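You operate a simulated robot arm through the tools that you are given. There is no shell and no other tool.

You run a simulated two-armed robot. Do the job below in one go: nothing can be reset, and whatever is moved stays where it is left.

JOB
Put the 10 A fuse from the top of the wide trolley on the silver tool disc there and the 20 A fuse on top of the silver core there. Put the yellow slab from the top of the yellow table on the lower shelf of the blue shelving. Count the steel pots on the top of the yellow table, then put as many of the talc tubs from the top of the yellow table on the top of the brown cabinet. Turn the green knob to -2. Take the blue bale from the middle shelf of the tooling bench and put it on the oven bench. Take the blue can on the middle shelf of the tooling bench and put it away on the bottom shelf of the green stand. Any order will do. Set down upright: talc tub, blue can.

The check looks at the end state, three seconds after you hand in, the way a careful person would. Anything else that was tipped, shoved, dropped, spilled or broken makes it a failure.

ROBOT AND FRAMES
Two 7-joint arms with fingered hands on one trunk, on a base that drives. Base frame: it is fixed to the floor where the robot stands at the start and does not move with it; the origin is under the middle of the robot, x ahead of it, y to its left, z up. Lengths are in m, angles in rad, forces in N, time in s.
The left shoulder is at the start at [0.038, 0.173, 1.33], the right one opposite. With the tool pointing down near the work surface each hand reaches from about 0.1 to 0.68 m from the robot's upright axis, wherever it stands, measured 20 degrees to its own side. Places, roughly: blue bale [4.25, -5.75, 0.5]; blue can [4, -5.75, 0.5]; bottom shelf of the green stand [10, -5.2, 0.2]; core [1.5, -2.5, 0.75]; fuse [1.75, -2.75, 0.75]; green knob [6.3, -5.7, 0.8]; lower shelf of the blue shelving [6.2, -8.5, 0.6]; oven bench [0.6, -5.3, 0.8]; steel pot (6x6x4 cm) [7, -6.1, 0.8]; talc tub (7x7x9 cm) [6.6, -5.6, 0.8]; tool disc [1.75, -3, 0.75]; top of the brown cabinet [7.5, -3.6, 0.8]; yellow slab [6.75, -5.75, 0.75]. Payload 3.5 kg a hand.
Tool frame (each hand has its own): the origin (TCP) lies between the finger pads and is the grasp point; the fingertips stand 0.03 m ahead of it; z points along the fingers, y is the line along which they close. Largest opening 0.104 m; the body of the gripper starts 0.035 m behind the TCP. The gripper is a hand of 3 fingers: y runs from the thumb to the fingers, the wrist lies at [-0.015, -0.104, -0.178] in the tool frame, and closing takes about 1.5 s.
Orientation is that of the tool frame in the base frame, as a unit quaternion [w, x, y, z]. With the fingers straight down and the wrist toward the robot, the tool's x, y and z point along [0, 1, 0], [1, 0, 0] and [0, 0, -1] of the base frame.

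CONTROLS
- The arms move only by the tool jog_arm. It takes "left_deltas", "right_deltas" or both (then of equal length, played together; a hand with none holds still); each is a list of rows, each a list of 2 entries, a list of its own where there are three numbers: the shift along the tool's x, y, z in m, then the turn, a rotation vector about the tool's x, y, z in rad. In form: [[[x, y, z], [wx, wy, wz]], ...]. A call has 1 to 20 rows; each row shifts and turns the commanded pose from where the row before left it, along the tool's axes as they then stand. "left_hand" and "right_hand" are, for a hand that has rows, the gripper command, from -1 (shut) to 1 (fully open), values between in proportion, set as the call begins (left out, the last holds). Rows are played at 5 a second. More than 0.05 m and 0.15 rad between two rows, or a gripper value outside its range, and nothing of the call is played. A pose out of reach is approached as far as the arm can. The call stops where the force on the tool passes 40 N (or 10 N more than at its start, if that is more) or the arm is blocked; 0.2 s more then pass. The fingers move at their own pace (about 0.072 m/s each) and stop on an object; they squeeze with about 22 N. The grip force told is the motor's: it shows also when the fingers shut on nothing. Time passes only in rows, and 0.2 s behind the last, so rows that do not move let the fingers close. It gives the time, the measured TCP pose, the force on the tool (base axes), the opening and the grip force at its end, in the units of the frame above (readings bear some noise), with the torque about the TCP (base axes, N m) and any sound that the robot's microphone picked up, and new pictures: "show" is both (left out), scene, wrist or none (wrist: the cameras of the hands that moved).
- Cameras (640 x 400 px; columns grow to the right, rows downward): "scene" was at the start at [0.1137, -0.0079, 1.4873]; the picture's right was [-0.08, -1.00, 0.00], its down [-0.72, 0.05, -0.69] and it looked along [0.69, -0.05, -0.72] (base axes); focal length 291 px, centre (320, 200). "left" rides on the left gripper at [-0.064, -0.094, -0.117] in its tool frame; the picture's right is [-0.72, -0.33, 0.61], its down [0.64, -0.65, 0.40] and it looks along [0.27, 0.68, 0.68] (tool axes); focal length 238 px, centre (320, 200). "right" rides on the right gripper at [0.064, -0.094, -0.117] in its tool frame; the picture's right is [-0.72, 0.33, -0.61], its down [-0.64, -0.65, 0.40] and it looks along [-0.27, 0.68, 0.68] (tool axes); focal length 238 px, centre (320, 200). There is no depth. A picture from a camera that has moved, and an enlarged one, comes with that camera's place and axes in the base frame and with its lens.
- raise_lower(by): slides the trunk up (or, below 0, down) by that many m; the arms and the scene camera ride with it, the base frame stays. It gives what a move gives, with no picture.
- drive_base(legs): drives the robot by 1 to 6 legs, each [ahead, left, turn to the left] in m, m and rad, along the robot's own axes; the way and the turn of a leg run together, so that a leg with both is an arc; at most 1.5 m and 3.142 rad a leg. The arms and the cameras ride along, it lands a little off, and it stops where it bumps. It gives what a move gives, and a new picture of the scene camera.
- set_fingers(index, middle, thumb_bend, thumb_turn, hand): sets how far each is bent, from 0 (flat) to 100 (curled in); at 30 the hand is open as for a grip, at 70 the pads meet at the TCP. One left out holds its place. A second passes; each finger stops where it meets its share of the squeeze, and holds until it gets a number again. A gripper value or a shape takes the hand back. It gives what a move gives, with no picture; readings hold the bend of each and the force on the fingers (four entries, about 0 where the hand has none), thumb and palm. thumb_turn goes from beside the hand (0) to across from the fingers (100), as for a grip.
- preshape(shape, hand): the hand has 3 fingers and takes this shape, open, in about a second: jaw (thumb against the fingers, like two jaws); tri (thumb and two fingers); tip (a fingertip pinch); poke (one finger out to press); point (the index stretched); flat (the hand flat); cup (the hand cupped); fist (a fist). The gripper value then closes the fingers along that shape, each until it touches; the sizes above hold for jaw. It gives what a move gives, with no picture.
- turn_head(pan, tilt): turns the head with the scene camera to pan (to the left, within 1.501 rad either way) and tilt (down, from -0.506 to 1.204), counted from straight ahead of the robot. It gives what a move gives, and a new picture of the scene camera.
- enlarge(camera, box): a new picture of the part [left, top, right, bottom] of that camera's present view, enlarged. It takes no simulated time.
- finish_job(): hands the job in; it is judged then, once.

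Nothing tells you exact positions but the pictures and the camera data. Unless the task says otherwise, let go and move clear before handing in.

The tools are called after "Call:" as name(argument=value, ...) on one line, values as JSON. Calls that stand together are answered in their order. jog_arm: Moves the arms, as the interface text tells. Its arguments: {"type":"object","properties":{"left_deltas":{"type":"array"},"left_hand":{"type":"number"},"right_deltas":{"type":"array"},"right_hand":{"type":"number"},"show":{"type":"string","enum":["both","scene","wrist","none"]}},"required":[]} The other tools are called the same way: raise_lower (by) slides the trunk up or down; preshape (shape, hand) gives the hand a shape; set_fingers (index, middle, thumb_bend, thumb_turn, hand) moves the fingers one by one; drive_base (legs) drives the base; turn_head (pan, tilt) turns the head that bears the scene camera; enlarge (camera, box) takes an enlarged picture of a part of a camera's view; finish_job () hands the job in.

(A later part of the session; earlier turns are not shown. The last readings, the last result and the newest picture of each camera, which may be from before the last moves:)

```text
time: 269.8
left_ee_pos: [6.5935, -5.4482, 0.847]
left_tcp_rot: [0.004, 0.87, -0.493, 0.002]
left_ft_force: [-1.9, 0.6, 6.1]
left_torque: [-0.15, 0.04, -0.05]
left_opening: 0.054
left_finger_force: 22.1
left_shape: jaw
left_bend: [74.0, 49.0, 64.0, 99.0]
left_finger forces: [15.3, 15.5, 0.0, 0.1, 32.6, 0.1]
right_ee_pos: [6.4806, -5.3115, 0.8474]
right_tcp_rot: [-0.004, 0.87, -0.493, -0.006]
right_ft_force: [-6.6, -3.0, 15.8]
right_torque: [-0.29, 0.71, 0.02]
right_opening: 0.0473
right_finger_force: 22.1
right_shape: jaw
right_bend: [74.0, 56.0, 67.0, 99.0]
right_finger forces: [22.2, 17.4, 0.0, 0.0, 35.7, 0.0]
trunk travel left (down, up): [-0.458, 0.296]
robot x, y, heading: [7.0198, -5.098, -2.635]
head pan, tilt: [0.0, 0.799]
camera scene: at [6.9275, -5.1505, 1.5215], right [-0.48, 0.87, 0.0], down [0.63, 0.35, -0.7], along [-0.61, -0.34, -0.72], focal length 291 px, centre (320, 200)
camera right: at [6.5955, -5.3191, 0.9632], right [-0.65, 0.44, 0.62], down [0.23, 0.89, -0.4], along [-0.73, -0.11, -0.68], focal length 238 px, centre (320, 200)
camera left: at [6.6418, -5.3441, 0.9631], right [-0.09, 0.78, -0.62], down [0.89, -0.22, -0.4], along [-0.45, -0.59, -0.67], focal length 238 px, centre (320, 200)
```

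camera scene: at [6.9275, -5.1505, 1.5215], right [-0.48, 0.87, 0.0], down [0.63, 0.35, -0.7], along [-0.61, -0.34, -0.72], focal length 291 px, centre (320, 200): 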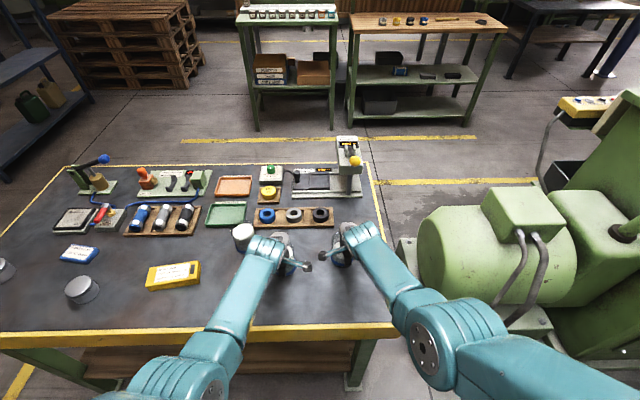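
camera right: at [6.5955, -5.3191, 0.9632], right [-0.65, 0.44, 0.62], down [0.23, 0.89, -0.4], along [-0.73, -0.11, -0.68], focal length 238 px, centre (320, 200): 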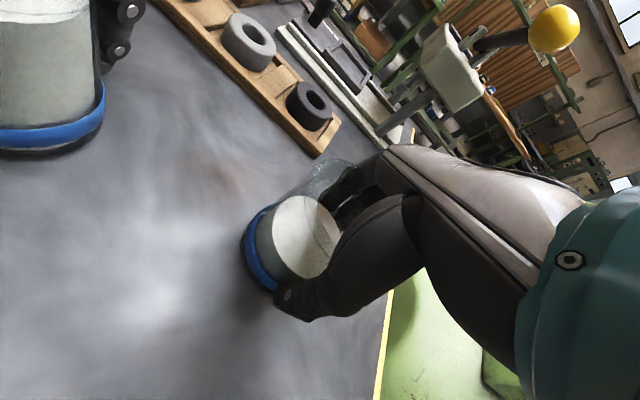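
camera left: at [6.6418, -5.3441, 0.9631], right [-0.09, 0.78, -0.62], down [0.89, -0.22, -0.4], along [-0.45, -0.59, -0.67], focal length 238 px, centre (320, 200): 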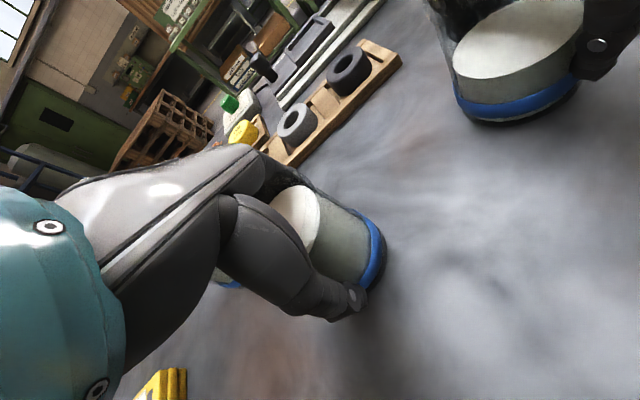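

Both closed. Test-lift by 3 cm.

Call:
jog_arm(left_deltas=[[[0, 0, -0.01], [0, 0, 0]], [[0, 0, -0.01], [0, 0, 0]], [[0, 0, -0.01], [0, 0, 0]], [[0, 0, 0], [0, 0, 0]], [[0, 0, 0], [0, 0, 0]]], right_deltas=[[[0, 0, -0.01], [0, 0, 0]], [[0, 0, -0.01], [0, 0, 0]], [[0, 0, -0.01], [0, 0, 0]], [[0, 0, 0], [0, 0, 0]], [[0, 0, 0], [0, 0, 0]]], show="wrist")

```text
time: 270.9
left_ee_pos: [6.5914, -5.4625, 0.8829]
left_tcp_rot: [0.013, 0.873, -0.488, 0.002]
left_ft_force: [0.3, -0.2, -2.2]
left_torque: [-0.02, 0.01, -0.03]
left_opening: 0.054
left_finger_force: 21.8
left_shape: jaw
left_bend: [74.0, 49.0, 64.0, 99.0]
left_finger forces: [14.1, 14.3, 0.0, 0.1, 31.0, 0.0]
right_ee_pos: [6.4814, -5.3114, 0.8748]
right_tcp_rot: [-0.005, 0.87, -0.493, -0.004]
right_ft_force: [-0.2, -0.4, -1.9]
right_torque: [-0.01, -0.02, 0.02]
right_opening: 0.0458
right_finger_force: 22.5
right_shape: jaw
right_bend: [74.0, 58.0, 67.0, 99.0]
right_finger forces: [17.1, 13.3, 0.0, 0.1, 33.6, 0.1]
trunk travel left (down, up): [-0.458, 0.296]
robot x, y, heading: [7.0189, -5.0983, -2.633]
head pan, tilt: [0.0, 0.799]
camera right: at [6.5954, -5.3192, 0.992], right [-0.65, 0.44, 0.62], down [0.23, 0.89, -0.39], along [-0.73, -0.11, -0.68], focal length 238 px, centre (320, 200)
camera left: at [6.6383, -5.3564, 0.9967], right [-0.1, 0.77, -0.63], down [0.89, -0.21, -0.4], along [-0.45, -0.6, -0.66], focal length 238 px, centre (320, 200)
```

right: 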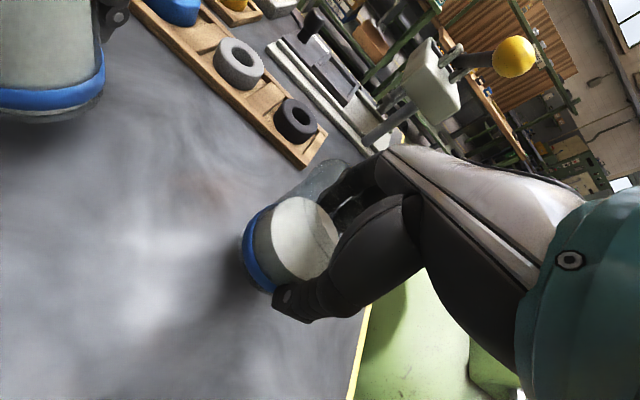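
left: 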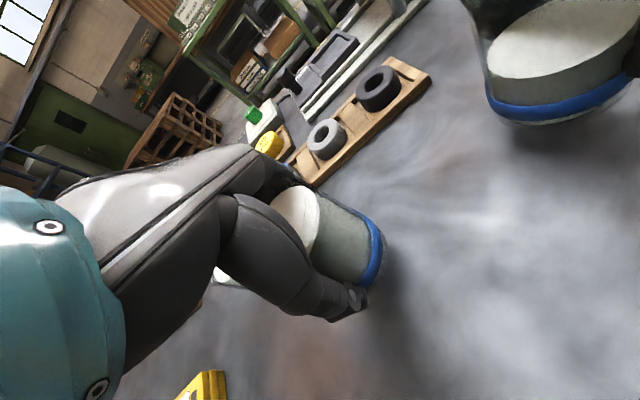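

Both tubs are lifted safely (about 0.2 kg each). I raise them, back off, and go around to inspect the other side of the cabinet.

Call:
jog_arm(left_deltas=[[[0, -0.02, -0.03], [0, 0, 0]], [[0, -0.02, -0.03], [0, 0, 0]], [[0, -0.02, -0.03], [0, 0, 0]], [[0, -0.02, -0.02], [0, 0, 0]]], right_deltas=[[[0, -0.02, -0.03], [0, 0, 0]], [[0, -0.02, -0.03], [0, 0, 0]], [[0, -0.02, -0.03], [0, 0, 0]], [[0, -0.02, -0.02], [0, 0, 0]]], show="scene")

Call:
drive_base(legs=[[-0.15, 0.0, 0.0], [0.0, 0.0, 1.586], [1.35, 0.0, 0.0]])

```text
time: 271.6
left_ee_pos: [6.585, -5.496, 1.0138]
left_tcp_rot: [0.09, 0.874, -0.477, -0.019]
left_ft_force: [0.4, -0.7, -2.0]
left_torque: [0.01, 0.02, -0.01]
left_opening: 0.0536
left_finger_force: 21.7
left_shape: jaw
left_bend: [74.0, 49.0, 64.0, 99.0]
left_finger forces: [13.7, 13.9, 0.1, 0.0, 30.2, 0.1]
right_ee_pos: [6.4698, -5.2854, 0.9666]
right_tcp_rot: [0.018, 0.862, -0.505, -0.039]
right_ft_force: [0.8, 0.4, -1.9]
right_torque: [0.05, 0.0, -0.03]
right_opening: 0.0453
right_finger_force: 21.9
right_shape: jaw
right_bend: [74.0, 59.0, 67.0, 99.0]
right_finger forces: [16.8, 12.1, 0.0, 0.0, 31.7, 0.0]
trunk travel left (down, up): [-0.458, 0.296]
robot x, y, heading: [7.025, -5.0958, -2.633]
head pan, tilt: [0.0, 0.799]
stopped in row 3 (left hand): the arm was blocked; the commanded pose is now the measured one
camera scene: at [6.9262, -5.1521, 1.5212], right [-0.48, 0.87, 0.0], down [0.63, 0.35, -0.7], along [-0.61, -0.34, -0.72], focal length 291 px, centre (320, 200)
```

scene: 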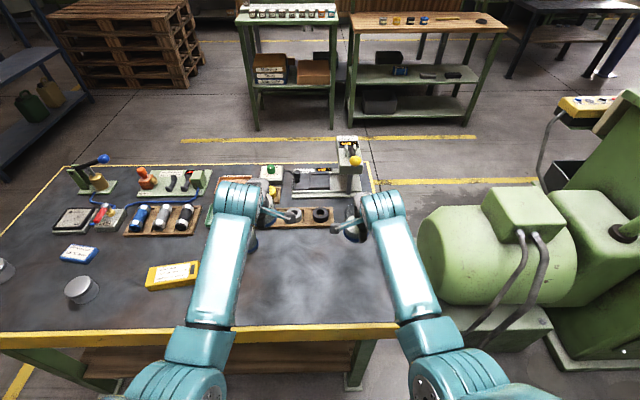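

```text
time: 283.3
left_ee_pos: [8.2949, -6.5919, 1.0133]
left_tcp_rot: [0.074, 0.947, 0.308, 0.052]
left_ft_force: [-0.3, 0.6, -2.4]
left_torque: [0.02, 0.0, 0.03]
left_opening: 0.0532
left_finger_force: 21.7
left_shape: jaw
left_bend: [74.0, 50.0, 64.0, 99.0]
left_finger forces: [12.7, 13.6, 0.0, 0.1, 28.0, 0.0]
right_ee_pos: [8.0902, -6.7201, 0.9653]
right_tcp_rot: [0.04, 0.959, 0.28, -0.014]
right_ft_force: [0.4, -0.3, -1.4]
right_torque: [-0.03, 0.02, -0.02]
right_opening: 0.045
right_finger_force: 22.5
right_shape: jaw
right_bend: [74.0, 59.0, 67.0, 99.0]
right_finger forces: [15.3, 12.1, 0.0, 0.0, 28.7, 0.1]
trunk travel left (down, up): [-0.458, 0.296]
robot x, y, heading: [7.8758, -6.1801, -1.013]
head pan, tilt: [0.0, 0.799]
camera scene: at [7.931, -6.2741, 1.5213], right [-0.85, -0.53, 0.0], down [-0.38, 0.61, -0.7], along [0.37, -0.59, -0.72], focal length 291 px, centre (320, 200)
```

scene: 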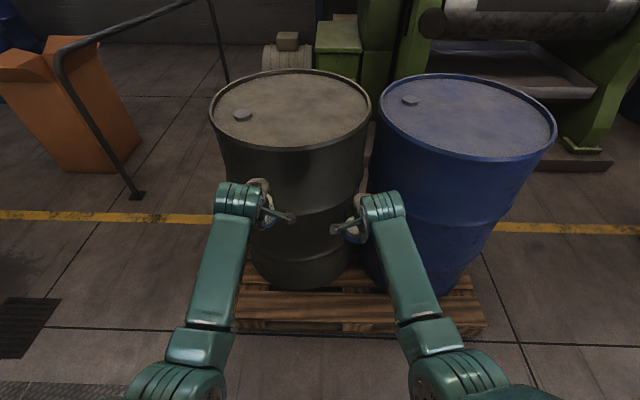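

Call:
drive_base(legs=[[0.0, 0.0, 1.537], [0.3, -0.15, 0.0], [1.2, 0.0, 0.0]])

Call:
turn_head(pan=1.3, tilt=0.35)

```text
time: 294.8
left_ee_pos: [9.6509, -5.1526, 1.0141]
left_tcp_rot: [0.015, 0.463, 0.882, 0.089]
left_ft_force: [-0.4, 0.5, -1.8]
left_torque: [0.02, -0.05, -0.04]
left_opening: 0.0524
left_finger_force: 21.8
left_shape: jaw
left_bend: [74.0, 50.0, 64.0, 99.0]
left_finger forces: [12.1, 13.3, 0.0, 0.1, 26.3, 0.1]
right_ee_pos: [9.7741, -5.3616, 0.9646]
right_tcp_rot: [0.038, 0.492, 0.87, 0.018]
right_ft_force: [-0.3, 0.4, -1.4]
right_torque: [-0.04, -0.02, 0.0]
right_opening: 0.0442
right_finger_force: 21.7
right_shape: jaw
right_bend: [74.0, 60.0, 67.0, 99.0]
right_finger forces: [14.1, 12.1, 0.0, 0.1, 26.6, 0.0]
trunk travel left (down, up): [-0.458, 0.296]
robot x, y, heading: [9.2284, -5.5611, 0.534]
head pan, tilt: [0.0, 0.799]
camera scene: at [9.3224, -5.5114, 1.5213], right [0.51, -0.86, 0.0], down [-0.62, -0.37, -0.7], along [0.6, 0.36, -0.72], focal length 291 px, centre (320, 200)
```

scene: 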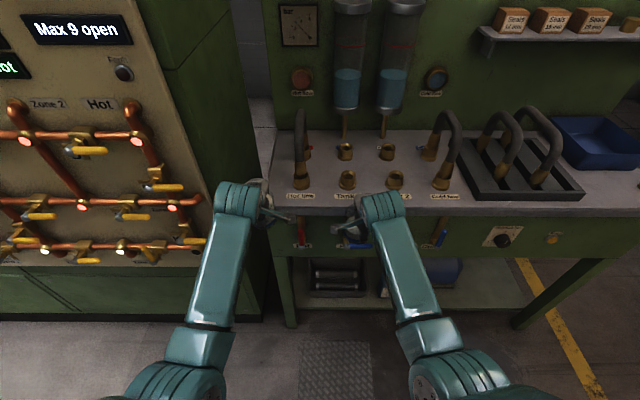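

```text
time: 296.3
left_ee_pos: [9.651, -5.1529, 1.0136]
left_tcp_rot: [0.015, 0.463, 0.882, 0.09]
left_ft_force: [-0.1, -0.2, -2.5]
left_torque: [-0.01, 0.01, 0.0]
left_opening: 0.0524
left_finger_force: 22.3
left_shape: jaw
left_bend: [74.0, 50.0, 64.0, 99.0]
left_finger forces: [11.9, 13.3, 0.0, 0.1, 26.3, 0.0]
right_ee_pos: [9.7733, -5.3619, 0.9637]
right_tcp_rot: [0.039, 0.491, 0.87, 0.017]
right_ft_force: [0.8, 0.1, -1.3]
right_torque: [0.02, 0.01, 0.0]
right_opening: 0.0446
right_finger_force: 21.7
right_shape: jaw
right_bend: [74.0, 60.0, 67.0, 99.0]
right_finger forces: [14.3, 12.1, 0.0, 0.0, 26.6, 0.0]
trunk travel left (down, up): [-0.458, 0.296]
robot x, y, heading: [9.2303, -5.5648, 0.535]
head pan, tilt: [1.3, 0.351]
camera scene: at [9.2284, -5.463, 1.5609], right [0.96, 0.26, 0.0], down [0.09, -0.33, -0.94], along [-0.25, 0.91, -0.34], focal length 291 px, centre (320, 200)
```

scene: 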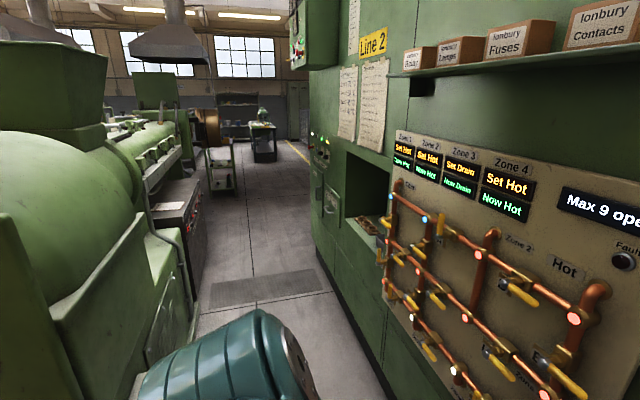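

Call:
enlarge(camera="scene", box=[110, 130, 270, 290])

```text
2.50 times, centred on (190, 210) of scene
camera zoom: at [9.2284, -5.463, 1.5609], right [0.96, 0.26, 0.0], down [0.09, -0.33, -0.94], along [-0.25, 0.91, -0.34], focal length 727 px, centre (645, 175)
```

zoom: 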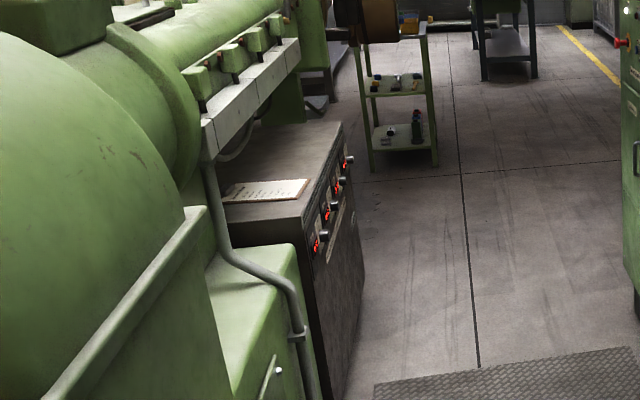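

The cabinet's operator side (w+ side) has an open top with only a clipboard on it. I drive into the corridor behind the extruder.

Call:
drive_base(legs=[[-0.2, 0.0, 0.0], [0.0, 0.0, 1.56], [0.3, -0.33, 0.0], [1.1, 0.0, 0.0]])

Call:
turn_head(pan=0.5, tilt=0.5)

```text
time: 309.3
left_ee_pos: [8.2129, -3.8731, 1.0137]
left_tcp_rot: [-0.053, -0.297, 0.951, 0.074]
left_ft_force: [-0.2, -0.6, -1.4]
left_torque: [-0.03, 0.01, -0.01]
left_opening: 0.0522
left_finger_force: 22.0
left_shape: jaw
left_bend: [74.0, 50.0, 64.0, 99.0]
left_finger forces: [11.4, 12.9, 0.1, 0.1, 24.9, 0.0]
right_ee_pos: [8.4208, -3.7502, 0.9643]
right_tcp_rot: [0.015, -0.267, 0.963, 0.04]
right_ft_force: [-0.4, 0.1, -0.9]
right_torque: [-0.01, -0.03, -0.01]
right_opening: 0.0441
right_finger_force: 22.3
right_shape: jaw
right_bend: [74.0, 60.0, 67.0, 99.0]
right_finger forces: [13.5, 12.0, 0.1, 0.0, 25.0, 0.0]
trunk travel left (down, up): [-0.458, 0.296]
robot x, y, heading: [8.6304, -4.2961, 2.103]
head pan, tilt: [1.3, 0.351]
camera scene: at [8.5212, -4.2978, 1.5609], right [-0.26, 0.96, 0.0], down [0.33, 0.09, -0.94], along [-0.91, -0.25, -0.34], focal length 291 px, centre (320, 200)
```

scene: 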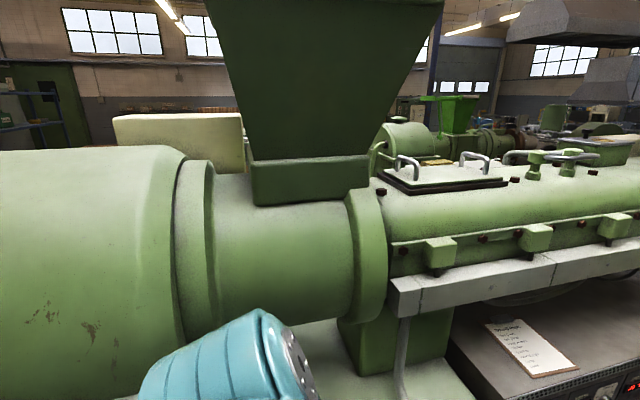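

```text
time: 310.4
left_ee_pos: [8.2116, -3.8733, 1.0141]
left_tcp_rot: [-0.054, -0.296, 0.951, 0.075]
left_ft_force: [0.0, -0.1, -2.5]
left_torque: [0.02, -0.01, 0.0]
left_opening: 0.0521
left_finger_force: 22.2
left_shape: jaw
left_bend: [74.0, 50.0, 64.0, 99.0]
left_finger forces: [11.3, 13.0, 0.0, 0.0, 24.8, 0.1]
right_ee_pos: [8.4231, -3.7507, 0.9651]
right_tcp_rot: [0.016, -0.268, 0.962, 0.039]
right_ft_force: [-0.2, -1.0, -1.8]
right_torque: [0.02, -0.01, 0.0]
right_opening: 0.0443
right_finger_force: 22.6
right_shape: jaw
right_bend: [74.0, 60.0, 67.0, 99.0]
right_finger forces: [13.4, 12.1, 0.0, 0.0, 25.0, 0.0]
trunk travel left (down, up): [-0.458, 0.296]
robot x, y, heading: [8.6247, -4.2956, 2.108]
head pan, tilt: [0.499, 0.499]
camera scene: at [8.5328, -4.2272, 1.5473], right [0.51, 0.86, 0.0], down [0.41, -0.24, -0.88], along [-0.76, 0.45, -0.48], focal length 291 px, centre (320, 200)
```

scene: 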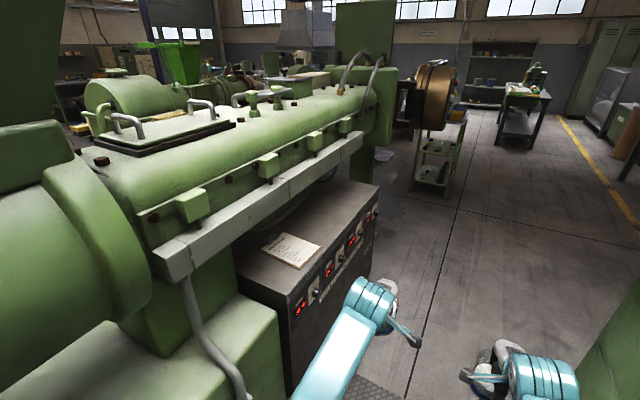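

Call:
drive_base(legs=[[1.15, -0.03, 0.0], [0.0, 0.0, 1.55]])

Call:
turn_head(pan=0.0, tilt=0.75)

```text
time: 320.2
left_ee_pos: [7.622, -3.6662, 1.0132]
left_tcp_rot: [0.091, 0.877, -0.471, -0.016]
left_ft_force: [-0.5, -0.8, -1.9]
left_torque: [-0.02, -0.02, 0.0]
left_opening: 0.052
left_finger_force: 21.8
left_shape: jaw
left_bend: [74.0, 51.0, 64.0, 99.0]
left_finger forces: [10.9, 12.6, 0.0, 0.1, 23.5, 0.1]
right_ee_pos: [7.5029, -3.4534, 0.9635]
right_tcp_rot: [0.017, 0.865, -0.5, -0.038]
right_ft_force: [0.2, 0.1, -2.7]
right_torque: [0.02, 0.03, -0.02]
right_opening: 0.0442
right_finger_force: 22.5
right_shape: jaw
right_bend: [74.0, 61.0, 67.0, 99.0]
right_finger forces: [13.0, 12.1, 0.0, 0.0, 23.7, 0.0]
trunk travel left (down, up): [-0.458, 0.296]
robot x, y, heading: [8.0523, -3.2598, -2.627]
head pan, tilt: [0.499, 0.499]
camera scene: at [7.9804, -3.3539, 1.5472], right [-0.85, 0.53, 0.0], down [0.25, 0.41, -0.88], along [-0.46, -0.75, -0.48], focal length 291 px, centre (320, 200)
```

scene: 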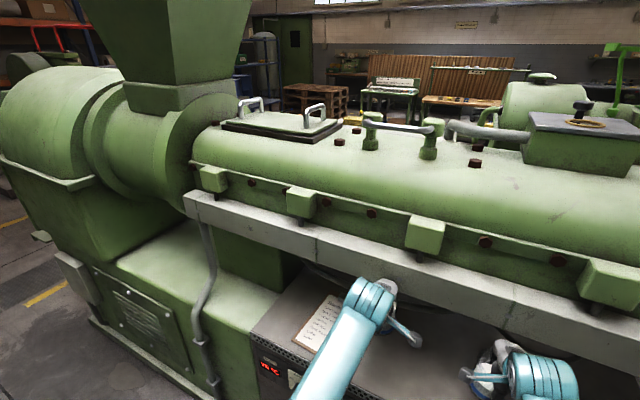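

```text
time: 321.1
left_ee_pos: [7.6224, -3.6659, 1.0139]
left_tcp_rot: [0.09, 0.877, -0.471, -0.015]
left_ft_force: [0.0, -0.1, -2.5]
left_torque: [0.01, 0.04, 0.01]
left_opening: 0.0517
left_finger_force: 21.8
left_shape: jaw
left_bend: [74.0, 51.0, 64.0, 99.0]
left_finger forces: [10.9, 12.7, 0.0, 0.1, 23.5, 0.0]
right_ee_pos: [7.5026, -3.453, 0.9641]
right_tcp_rot: [0.017, 0.865, -0.5, -0.039]
right_ft_force: [0.4, 0.2, -1.5]
right_torque: [0.01, 0.02, -0.05]
right_opening: 0.0439
right_finger_force: 22.2
right_shape: jaw
right_bend: [74.0, 61.0, 67.0, 99.0]
right_finger forces: [13.0, 12.1, 0.1, 0.0, 23.8, 0.0]
trunk travel left (down, up): [-0.458, 0.296]
robot x, y, heading: [8.0513, -3.2612, -2.622]
head pan, tilt: [0.0, 0.75]
camera scene: at [7.9562, -3.3175, 1.5253], right [-0.5, 0.87, 0.0], down [0.59, 0.34, -0.73], along [-0.64, -0.36, -0.68], focal length 291 px, centre (320, 200)
```

scene: 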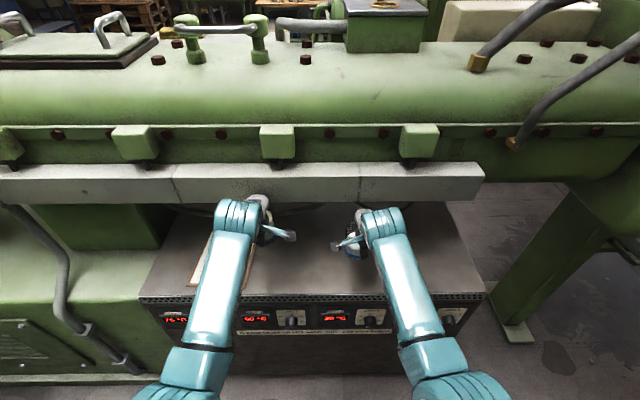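

I'm in front of the cabinet's operator side. I shift slightly away from the clipboard, level both tubs, and start lowering.

Call:
drive_base(legs=[[0.0, -0.08, 0.0]])

Call:
jog_arm(left_deltas=[[[0, 0, 0.02], [0.085, -0.035, 0]], [[0, 0, 0.02], [0.085, -0.035, 0]], [[0, 0, 0.025], [0, 0, 0]], [[0, 0, 0.025], [0, 0, 0]], [[0, 0, 0.025], [0, 0, 0]]], right_deltas=[[[0, 0, 0.01], [0.035, 0.025, 0]], [[0, 0, 0.015], [0.035, 0.025, 0]], [[0, 0, 0.015], [0, 0, 0]], [[0, 0, 0.015], [0, 0, 0]], [[0, 0, 0.015], [0, 0, 0]]], show="both")

```text
time: 322.2
left_ee_pos: [7.5813, -3.5948, 1.0139]
left_tcp_rot: [0.091, 0.877, -0.471, -0.015]
left_ft_force: [-0.6, 1.1, -2.3]
left_torque: [0.01, -0.02, 0.02]
left_opening: 0.052
left_finger_force: 22.3
left_shape: jaw
left_bend: [74.0, 51.0, 64.0, 99.0]
left_finger forces: [10.9, 12.6, 0.0, 0.1, 23.7, 0.0]
right_ee_pos: [7.4624, -3.3831, 0.964]
right_tcp_rot: [0.017, 0.865, -0.499, -0.039]
right_ft_force: [-0.1, 0.1, -1.5]
right_torque: [0.0, -0.01, 0.03]
right_opening: 0.044
right_finger_force: 21.4
right_shape: jaw
right_bend: [74.0, 61.0, 67.0, 99.0]
right_finger forces: [12.9, 12.1, 0.0, 0.0, 23.7, 0.0]
trunk travel left (down, up): [-0.458, 0.296]
robot x, y, heading: [8.0112, -3.1869, -2.624]
head pan, tilt: [0.0, 0.75]
camera scene: at [7.9159, -3.2467, 1.5253], right [-0.5, 0.87, 0.0], down [0.59, 0.34, -0.73], along [-0.64, -0.36, -0.68], focal length 291 px, centre (320, 200)
```

scene: 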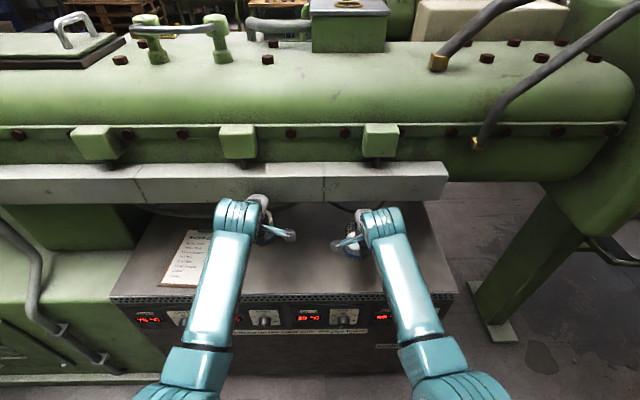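

```text
time: 323.4
left_ee_pos: [7.5768, -3.5994, 0.9002]
left_tcp_rot: [-0.001, 0.88, -0.474, -0.006]
left_ft_force: [0.2, -0.3, -2.8]
left_torque: [-0.02, 0.02, 0.02]
left_opening: 0.0518
left_finger_force: 22.5
left_shape: jaw
left_bend: [74.0, 51.0, 64.0, 99.0]
left_finger forces: [10.9, 12.6, 0.1, 0.0, 23.2, 0.0]
right_ee_pos: [7.4613, -3.3829, 0.894]
right_tcp_rot: [-0.002, 0.866, -0.501, 0.001]
right_ft_force: [-0.4, -0.2, -0.6]
right_torque: [0.02, -0.02, 0.0]
right_opening: 0.0439
right_finger_force: 21.9
right_shape: jaw
right_bend: [74.0, 61.0, 67.0, 99.0]
right_finger forces: [13.1, 12.0, 0.1, 0.0, 23.6, 0.0]
trunk travel left (down, up): [-0.458, 0.296]
robot x, y, heading: [8.0126, -3.1949, -2.622]
head pan, tilt: [0.0, 0.75]
camera scene: at [7.9162, -3.2479, 1.5253], right [-0.5, 0.87, 0.0], down [0.59, 0.34, -0.73], along [-0.64, -0.36, -0.68], focal length 291 px, centre (320, 200)
camera right: at [7.5746, -3.3916, 1.0119], right [-0.64, 0.46, 0.61], down [0.25, 0.88, -0.4], along [-0.73, -0.11, -0.68], focal length 238 px, centre (320, 200)
camera left: at [7.6214, -3.4954, 1.0171], right [-0.13, 0.78, -0.61], down [0.89, -0.17, -0.42], along [-0.43, -0.6, -0.68], focal length 238 px, centre (320, 200)
```

scene: 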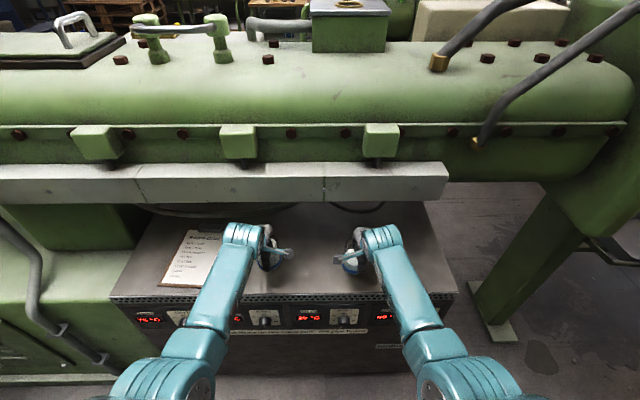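
right: 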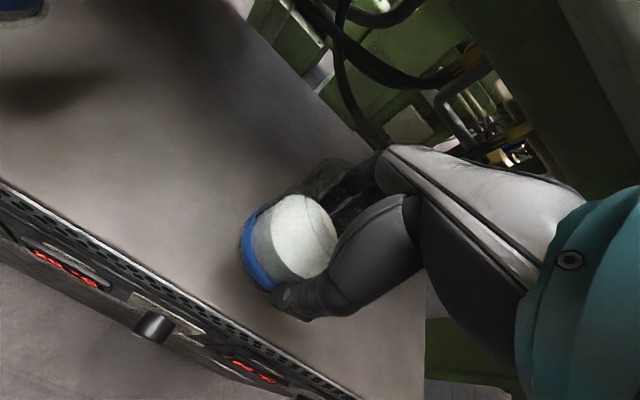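
left: 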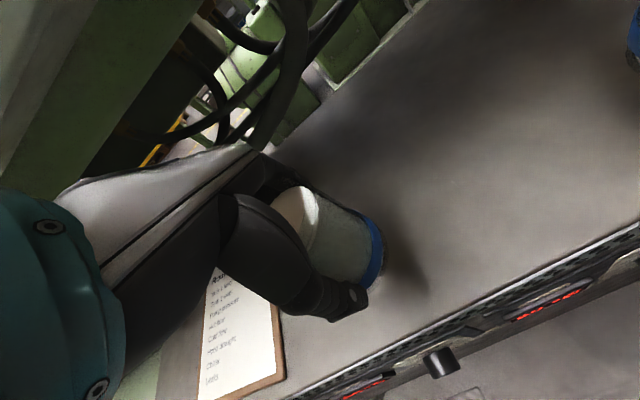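

Call:
jog_arm(left_deltas=[[[0, 0, 0.015], [0, 0, 0]], [[0, 0, 0.012], [0, 0, 0]]], right_deltas=[[[0, 0, 0.012], [0, 0, 0]], [[0, 0, 0.01], [0, 0, 0]]], show="wrist")

```text
time: 324.0
left_ee_pos: [7.5778, -3.599, 0.8732]
left_tcp_rot: [-0.001, 0.88, -0.474, -0.008]
left_ft_force: [0.5, 0.1, -1.7]
left_torque: [0.01, 0.01, 0.02]
left_opening: 0.0517
left_finger_force: 21.8
left_shape: jaw
left_bend: [74.0, 51.0, 64.0, 99.0]
left_finger forces: [10.9, 12.7, 0.0, 0.0, 23.0, 0.0]
right_ee_pos: [7.4627, -3.3828, 0.8726]
right_tcp_rot: [-0.001, 0.866, -0.501, 0.0]
right_ft_force: [-0.9, -1.1, -1.9]
right_torque: [0.02, 0.0, -0.03]
right_opening: 0.0441
right_finger_force: 21.9
right_shape: jaw
right_bend: [74.0, 61.0, 67.0, 99.0]
right_finger forces: [13.1, 11.9, 0.1, 0.1, 23.5, 0.0]
trunk travel left (down, up): [-0.458, 0.296]
robot x, y, heading: [8.0118, -3.1873, -2.621]
head pan, tilt: [0.0, 0.75]
camera right: at [7.5753, -3.3912, 0.9896], right [-0.64, 0.46, 0.61], down [0.25, 0.88, -0.4], along [-0.73, -0.11, -0.68], focal length 238 px, centre (320, 200)
camera left: at [7.6222, -3.495, 0.9898], right [-0.13, 0.79, -0.6], down [0.89, -0.17, -0.42], along [-0.43, -0.59, -0.68], focal length 238 px, centre (320, 200)
```

right: 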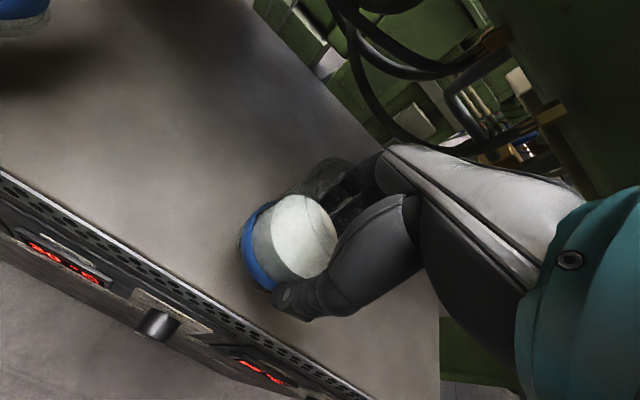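
left: 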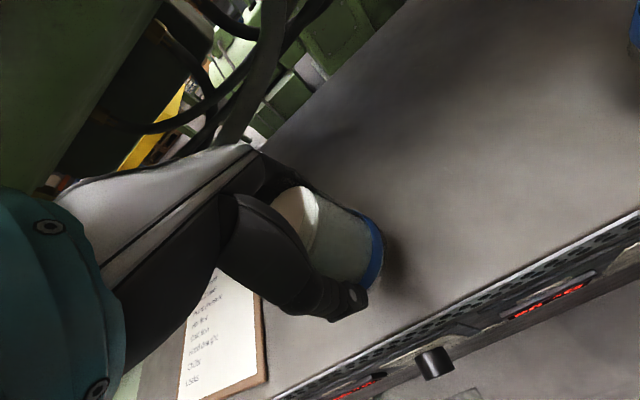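

Call:
jog_arm(left_deltas=[[[0, 0, 0.005], [0, 0, 0]], [[0, 0, 0.005], [0, 0, 0]]], right_deltas=[[[0, 0, 0.005], [0, 0, 0]], [[0, 0, 0.005], [0, 0, 0]]], show="none")

```text
time: 324.6
left_ee_pos: [7.5787, -3.5992, 0.8623]
left_tcp_rot: [-0.001, 0.88, -0.474, -0.007]
left_ft_force: [0.0, -0.2, -2.3]
left_torque: [0.01, -0.01, 0.04]
left_opening: 0.0518
left_finger_force: 21.8
left_shape: jaw
left_bend: [74.0, 51.0, 64.0, 99.0]
left_finger forces: [10.9, 12.6, 0.0, 0.0, 23.1, 0.0]
right_ee_pos: [7.4607, -3.383, 0.8637]
right_tcp_rot: [-0.002, 0.866, -0.499, 0.0]
right_ft_force: [-1.3, 0.1, -1.7]
right_torque: [-0.01, 0.03, 0.01]
right_opening: 0.0438
right_finger_force: 22.3
right_shape: jaw
right_bend: [74.0, 61.0, 67.0, 99.0]
right_finger forces: [13.0, 11.9, 0.1, 0.1, 23.5, 0.1]
trunk travel left (down, up): [-0.458, 0.296]
robot x, y, heading: [8.0126, -3.1946, -2.625]
head pan, tilt: [0.0, 0.75]
```

Call:
jog_arm(left_deltas=[[[0, 0, 0.005], [0, 0, 0]], [[0, 0, 0.004], [0, 0, 0]]], right_deltas=[[[0, 0, 0.005], [0, 0, 0]], [[0, 0, 0.005], [0, 0, 0]]], show="none")

```text
time: 325.2
left_ee_pos: [7.5773, -3.5987, 0.8523]
left_tcp_rot: [-0.001, 0.88, -0.474, -0.006]
left_ft_force: [0.7, -0.4, -2.0]
left_torque: [0.01, -0.03, 0.0]
left_opening: 0.0516
left_finger_force: 21.9
left_shape: jaw
left_bend: [74.0, 51.0, 64.0, 99.0]
left_finger forces: [10.9, 12.5, 0.0, 0.0, 23.1, 0.0]
right_ee_pos: [7.4617, -3.3832, 0.8523]
right_tcp_rot: [-0.001, 0.866, -0.5, 0.0]
right_ft_force: [-0.4, -0.3, -0.8]
right_torque: [0.05, 0.0, -0.01]
right_opening: 0.0441
right_finger_force: 21.4
right_shape: jaw
right_bend: [74.0, 61.0, 67.0, 99.0]
right_finger forces: [13.0, 11.8, 0.0, 0.0, 23.5, 0.0]
trunk travel left (down, up): [-0.458, 0.296]
robot x, y, heading: [8.0124, -3.1915, -2.622]
head pan, tilt: [0.0, 0.75]
```

Call:
jog_arm(left_deltas=[[[0, 0, 0.004], [0, 0, 0]], [[0, 0, 0.004], [0, 0, 0]]], right_deltas=[[[0, 0, 0.004], [0, 0, 0]], [[0, 0, 0.004], [0, 0, 0]]], show="wrist")

```text
time: 325.8
left_ee_pos: [7.5774, -3.5985, 0.846]
left_tcp_rot: [-0.002, 0.881, -0.473, -0.008]
left_ft_force: [1.0, -0.4, -2.9]
left_torque: [0.0, -0.02, 0.0]
left_opening: 0.0518
left_finger_force: 21.7
left_shape: jaw
left_bend: [74.0, 51.0, 64.0, 99.0]
left_finger forces: [10.9, 12.7, 0.2, 0.0, 23.0, 0.0]
right_ee_pos: [7.4617, -3.3839, 0.8454]
right_tcp_rot: [-0.001, 0.866, -0.501, 0.0]
right_ft_force: [-0.5, -0.5, -1.7]
right_torque: [-0.02, 0.0, -0.02]
right_opening: 0.0438
right_finger_force: 21.5
right_shape: jaw
right_bend: [74.0, 61.0, 67.0, 99.0]
right_finger forces: [13.0, 11.8, 0.1, 0.0, 23.5, 0.0]
trunk travel left (down, up): [-0.458, 0.296]
robot x, y, heading: [8.0084, -3.1907, -2.623]
head pan, tilt: [0.0, 0.75]
camera right: at [7.5748, -3.3915, 0.9612], right [-0.64, 0.46, 0.61], down [0.25, 0.88, -0.4], along [-0.73, -0.11, -0.68], focal length 238 px, centre (320, 200)
camera left: at [7.6216, -3.4954, 0.9623], right [-0.13, 0.79, -0.61], down [0.89, -0.17, -0.42], along [-0.43, -0.6, -0.68], focal length 238 px, centre (320, 200)
```

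right: 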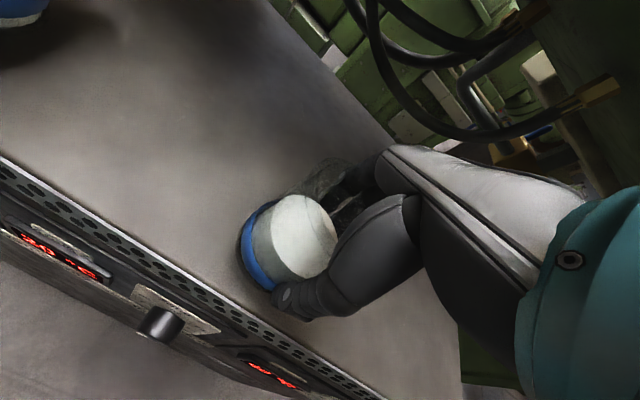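
left: 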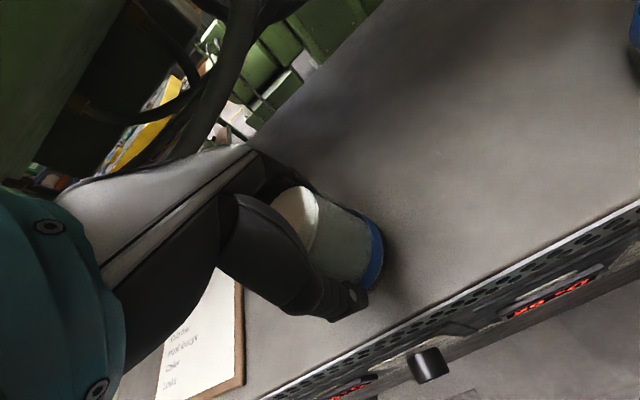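

Call:
jog_arm(left_deltas=[[[0, 0, 0.005], [0, 0, 0]], [[0, 0, 0.005], [0, 0, 0]]], right_deltas=[[[0, 0, 0.005], [0, 0, 0]], [[0, 0, 0.005], [0, 0, 0]]], show="none")

```text
time: 326.4
left_ee_pos: [7.578, -3.5995, 0.8361]
left_tcp_rot: [-0.001, 0.88, -0.475, -0.006]
left_ft_force: [0.1, 0.2, -2.2]
left_torque: [-0.01, 0.0, 0.01]
left_opening: 0.052
left_finger_force: 22.1
left_shape: jaw
left_bend: [74.0, 51.0, 64.0, 99.0]
left_finger forces: [10.8, 12.7, 0.0, 0.0, 23.2, 0.0]
right_ee_pos: [7.4614, -3.3828, 0.8347]
right_tcp_rot: [0.0, 0.866, -0.501, 0.001]
right_ft_force: [-0.5, 0.2, -0.9]
right_torque: [0.0, 0.03, -0.01]
right_opening: 0.044
right_finger_force: 22.0
right_shape: jaw
right_bend: [74.0, 61.0, 67.0, 99.0]
right_finger forces: [12.9, 11.9, 0.1, 0.0, 23.5, 0.1]
trunk travel left (down, up): [-0.458, 0.296]
robot x, y, heading: [8.0132, -3.1932, -2.623]
head pan, tilt: [0.0, 0.75]
```

Call:
jog_arm(left_deltas=[[[0, 0, 0.005], [0, 0, 0]], [[0, 0, 0.004], [0, 0, 0]]], right_deltas=[[[0, 0, 0.005], [0, 0, 0]], [[0, 0, 0.004], [0, 0, 0]]], show="wrist")

```text
time: 327.0
left_ee_pos: [7.5774, -3.5988, 0.8289]
left_tcp_rot: [0.0, 0.881, -0.474, -0.008]
left_ft_force: [-0.7, 1.2, 2.7]
left_torque: [-0.08, -0.05, 0.0]
left_opening: 0.0519
left_finger_force: 21.8
left_shape: jaw
left_bend: [74.0, 51.0, 64.0, 99.0]
left_finger forces: [11.1, 12.9, 0.1, 0.0, 24.7, 0.0]
right_ee_pos: [7.4617, -3.3848, 0.8296]
right_tcp_rot: [0.002, 0.866, -0.5, -0.002]
right_ft_force: [1.0, 0.0, 10.7]
right_torque: [0.08, 0.1, -0.03]
right_opening: 0.0439
right_finger_force: 22.2
right_shape: jaw
right_bend: [74.0, 61.0, 67.0, 99.0]
right_finger forces: [13.0, 12.5, 0.0, 0.0, 26.9, 0.1]
trunk travel left (down, up): [-0.458, 0.296]
robot x, y, heading: [8.0113, -3.1921, -2.626]
head pan, tilt: [0.0, 0.75]
camera right: at [7.5756, -3.3919, 0.945], right [-0.64, 0.46, 0.62], down [0.24, 0.88, -0.41], along [-0.73, -0.11, -0.68], focal length 238 px, centre (320, 200)
camera left: at [7.6218, -3.4953, 0.9456], right [-0.13, 0.78, -0.61], down [0.89, -0.17, -0.42], along [-0.43, -0.6, -0.68], focal length 238 px, centre (320, 200)
```

right: 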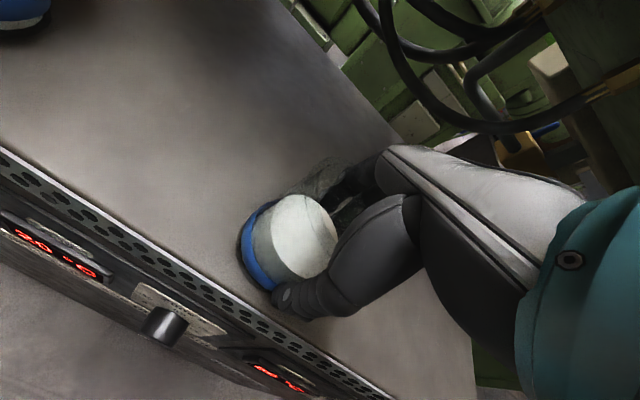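
left: 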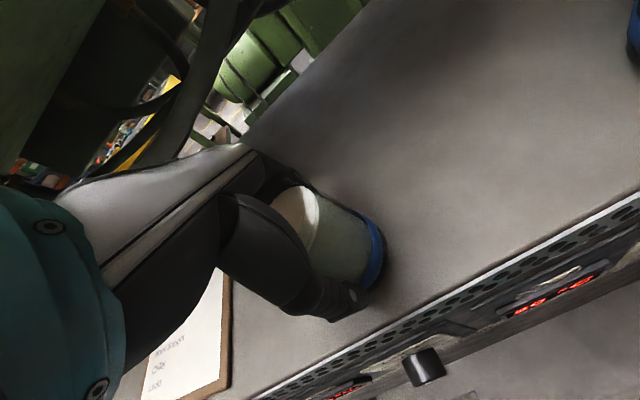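

Both tubs touch down. I open both hands.

Call:
jog_arm(left_deltas=[[[0, 0, 0], [0, 0, 0]], [[0, 0, 0], [0, 0, 0]], [[0, 0, 0], [0, 0, 0]], [[0, 0, 0], [0, 0, 0]], [[0, 0, 0], [0, 0, 0]], [[0, 0, 0], [0, 0, 0]], [[0, 0, 0], [0, 0, 0]]], right_deltas=[[[0, 0, -0.001], [0, 0, 0]], [[0, 0, 0], [0, 0, 0]], [[0, 0, 0], [0, 0, 0]], [[0, 0, 0], [0, 0, 0]], [[0, 0, 0], [0, 0, 0]], [[0, 0, 0], [0, 0, 0]], [[0, 0, 0], [0, 0, 0]]], left_hand=1, right_hand=1, show="wrist")

```text
time: 328.6
left_ee_pos: [7.5769, -3.5995, 0.8276]
left_tcp_rot: [0.0, 0.881, -0.474, -0.007]
left_ft_force: [-0.1, 0.2, -0.1]
left_torque: [0.01, -0.02, -0.02]
left_opening: 0.1037
left_finger_force: 0.1
left_shape: jaw
left_bend: [30.0, 30.0, 30.0, 97.0]
left_finger forces: [2.5, 0.0, 0.0, 0.1, 2.1, 0.0]
right_ee_pos: [7.463, -3.384, 0.8274]
right_tcp_rot: [-0.001, 0.866, -0.5, -0.001]
right_ft_force: [3.6, -0.9, 10.0]
right_torque: [0.0, 0.13, 0.03]
right_opening: 0.1041
right_finger_force: 0.1
right_shape: jaw
right_bend: [29.0, 30.0, 30.0, 97.0]
right_finger forces: [5.6, 0.0, 0.0, 0.1, 7.3, 0.1]
trunk travel left (down, up): [-0.458, 0.296]
robot x, y, heading: [8.0111, -3.1939, -2.627]
head pan, tilt: [0.0, 0.75]
camera right: at [7.5761, -3.3914, 0.944], right [-0.64, 0.46, 0.61], down [0.25, 0.88, -0.4], along [-0.73, -0.11, -0.68], focal length 238 px, centre (320, 200)
camera left: at [7.6223, -3.4952, 0.9445], right [-0.13, 0.78, -0.61], down [0.89, -0.17, -0.42], along [-0.43, -0.6, -0.68], focal length 238 px, centre (320, 200)
```

right: 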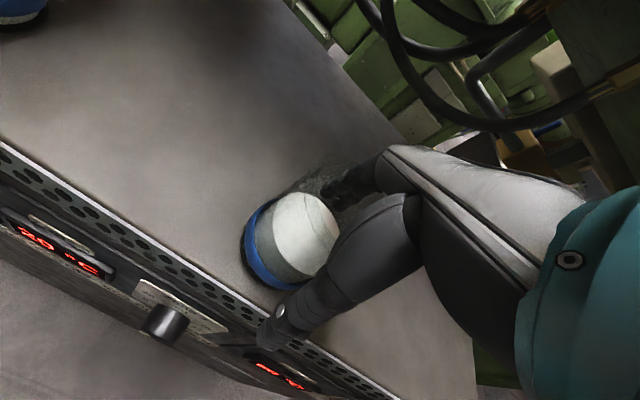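
left: 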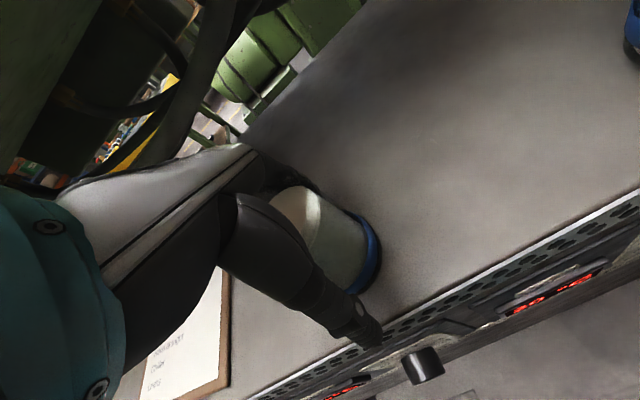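

The fingers still brush the tubs, so I spread them wider before lifting off.

Call:
set_fingers(hand="left", index=15, middle=15, thumb_bend=15)

Call:
set_fingers(hand="right", index=15, middle=15, thumb_bend=15)

Call:
jog_arm(left_deltas=[[[0, 0, -0.02], [0, 0, 0]], [[0, 0, -0.03], [0, 0, 0]], [[0, 0, -0.03], [0, 0, 0]], [[0, 0, -0.03], [0, 0, 0]]], right_deltas=[[[0, 0, -0.02], [0, 0, 0]], [[0, 0, -0.03], [0, 0, 0]], [[0, 0, -0.03], [0, 0, 0]], [[0, 0, -0.03], [0, 0, 0]]], show="both")

```text
time: 329.6
left_ee_pos: [7.5784, -3.5988, 0.8292]
left_tcp_rot: [0.0, 0.88, -0.474, -0.007]
left_ft_force: [0.1, 0.1, 0.2]
left_torque: [-0.02, 0.03, 0.0]
left_opening: 0.1357
left_finger_force: 0.0
left_shape: fingers
left_bend: [15.0, 15.0, 15.0, 97.0]
left_finger forces: [0.0, 0.1, 0.0, 0.0, 0.0, 0.1]
right_ee_pos: [7.4636, -3.3842, 0.8288]
right_tcp_rot: [-0.001, 0.866, -0.5, 0.0]
right_ft_force: [2.7, -0.7, 9.3]
right_torque: [-0.05, 0.11, 0.01]
right_opening: 0.1038
right_finger_force: 0.1
right_shape: jaw
right_bend: [29.0, 30.0, 30.0, 97.0]
right_finger forces: [5.6, 0.0, 0.0, 0.0, 7.2, 0.0]
trunk travel left (down, up): [-0.458, 0.296]
robot x, y, heading: [8.01, -3.1904, -2.625]
head pan, tilt: [0.0, 0.75]
```

```text
time: 330.6
left_ee_pos: [7.5762, -3.5983, 0.8268]
left_tcp_rot: [-0.001, 0.88, -0.474, -0.006]
left_ft_force: [0.8, 0.7, 0.1]
left_torque: [0.0, -0.01, -0.01]
left_opening: 0.1358
left_finger_force: 0.1
left_shape: fingers
left_bend: [15.0, 15.0, 15.0, 97.0]
left_finger forces: [0.0, 0.0, 0.0, 0.1, 0.1, 0.0]
right_ee_pos: [7.462, -3.3837, 0.8266]
right_tcp_rot: [-0.001, 0.866, -0.501, 0.001]
right_ft_force: [0.2, 0.6, -0.1]
right_torque: [-0.02, 0.03, 0.03]
right_opening: 0.1361
right_finger_force: 0.3
right_shape: fingers
right_bend: [15.0, 15.0, 15.0, 97.0]
right_finger forces: [0.0, 0.0, 0.0, 0.1, 0.4, 0.0]
trunk travel left (down, up): [-0.458, 0.296]
robot x, y, heading: [8.0074, -3.189, -2.621]
head pan, tilt: [0.0, 0.75]
```

```text
time: 331.6
left_ee_pos: [7.578, -3.6001, 0.938]
left_tcp_rot: [0.0, 0.88, -0.474, -0.006]
left_ft_force: [-0.5, -0.4, 0.4]
left_torque: [-0.01, 0.01, -0.01]
left_opening: 0.136
left_finger_force: 0.0
left_shape: fingers
left_bend: [15.0, 15.0, 15.0, 97.0]
left_finger forces: [0.0, 0.0, 0.0, 0.1, 0.0, 0.1]
right_ee_pos: [7.4618, -3.3836, 0.9378]
right_tcp_rot: [-0.001, 0.866, -0.5, 0.0]
right_ft_force: [1.2, -0.2, 0.2]
right_torque: [-0.01, -0.04, -0.01]
right_opening: 0.1362
right_finger_force: 0.1
right_shape: fingers
right_bend: [15.0, 15.0, 15.0, 97.0]
right_finger forces: [0.0, 0.1, 0.0, 0.0, 0.1, 0.0]
trunk travel left (down, up): [-0.458, 0.296]
robot x, y, heading: [8.0099, -3.194, -2.627]
head pan, tilt: [0.0, 0.75]
camera scene: at [7.917, -3.2473, 1.5253], right [-0.5, 0.87, 0.0], down [0.59, 0.34, -0.73], along [-0.64, -0.36, -0.68], focal length 291 px, centre (320, 200)
camera right: at [7.5759, -3.3912, 1.0547], right [-0.64, 0.46, 0.61], down [0.25, 0.88, -0.4], along [-0.73, -0.11, -0.68], focal length 238 px, centre (320, 200)
camera left: at [7.6213, -3.4967, 1.0538], right [-0.13, 0.79, -0.61], down [0.89, -0.17, -0.41], along [-0.43, -0.59, -0.68], focal length 238 px, centre (320, 200)
```

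scene: 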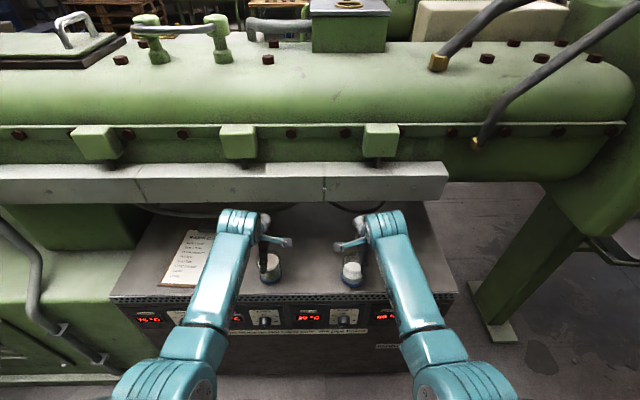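
right: 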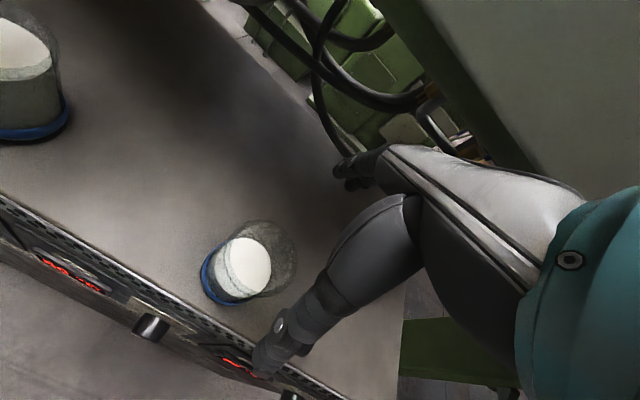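
left: 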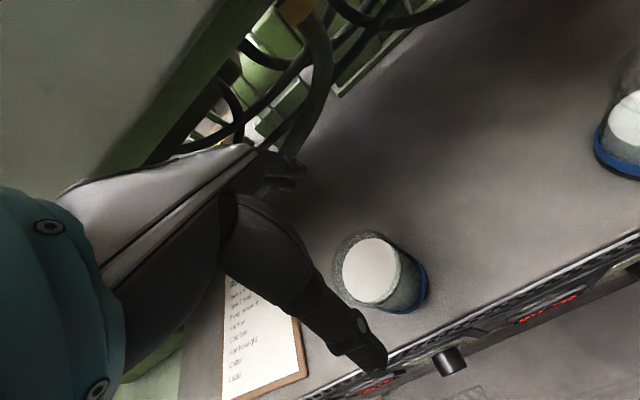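

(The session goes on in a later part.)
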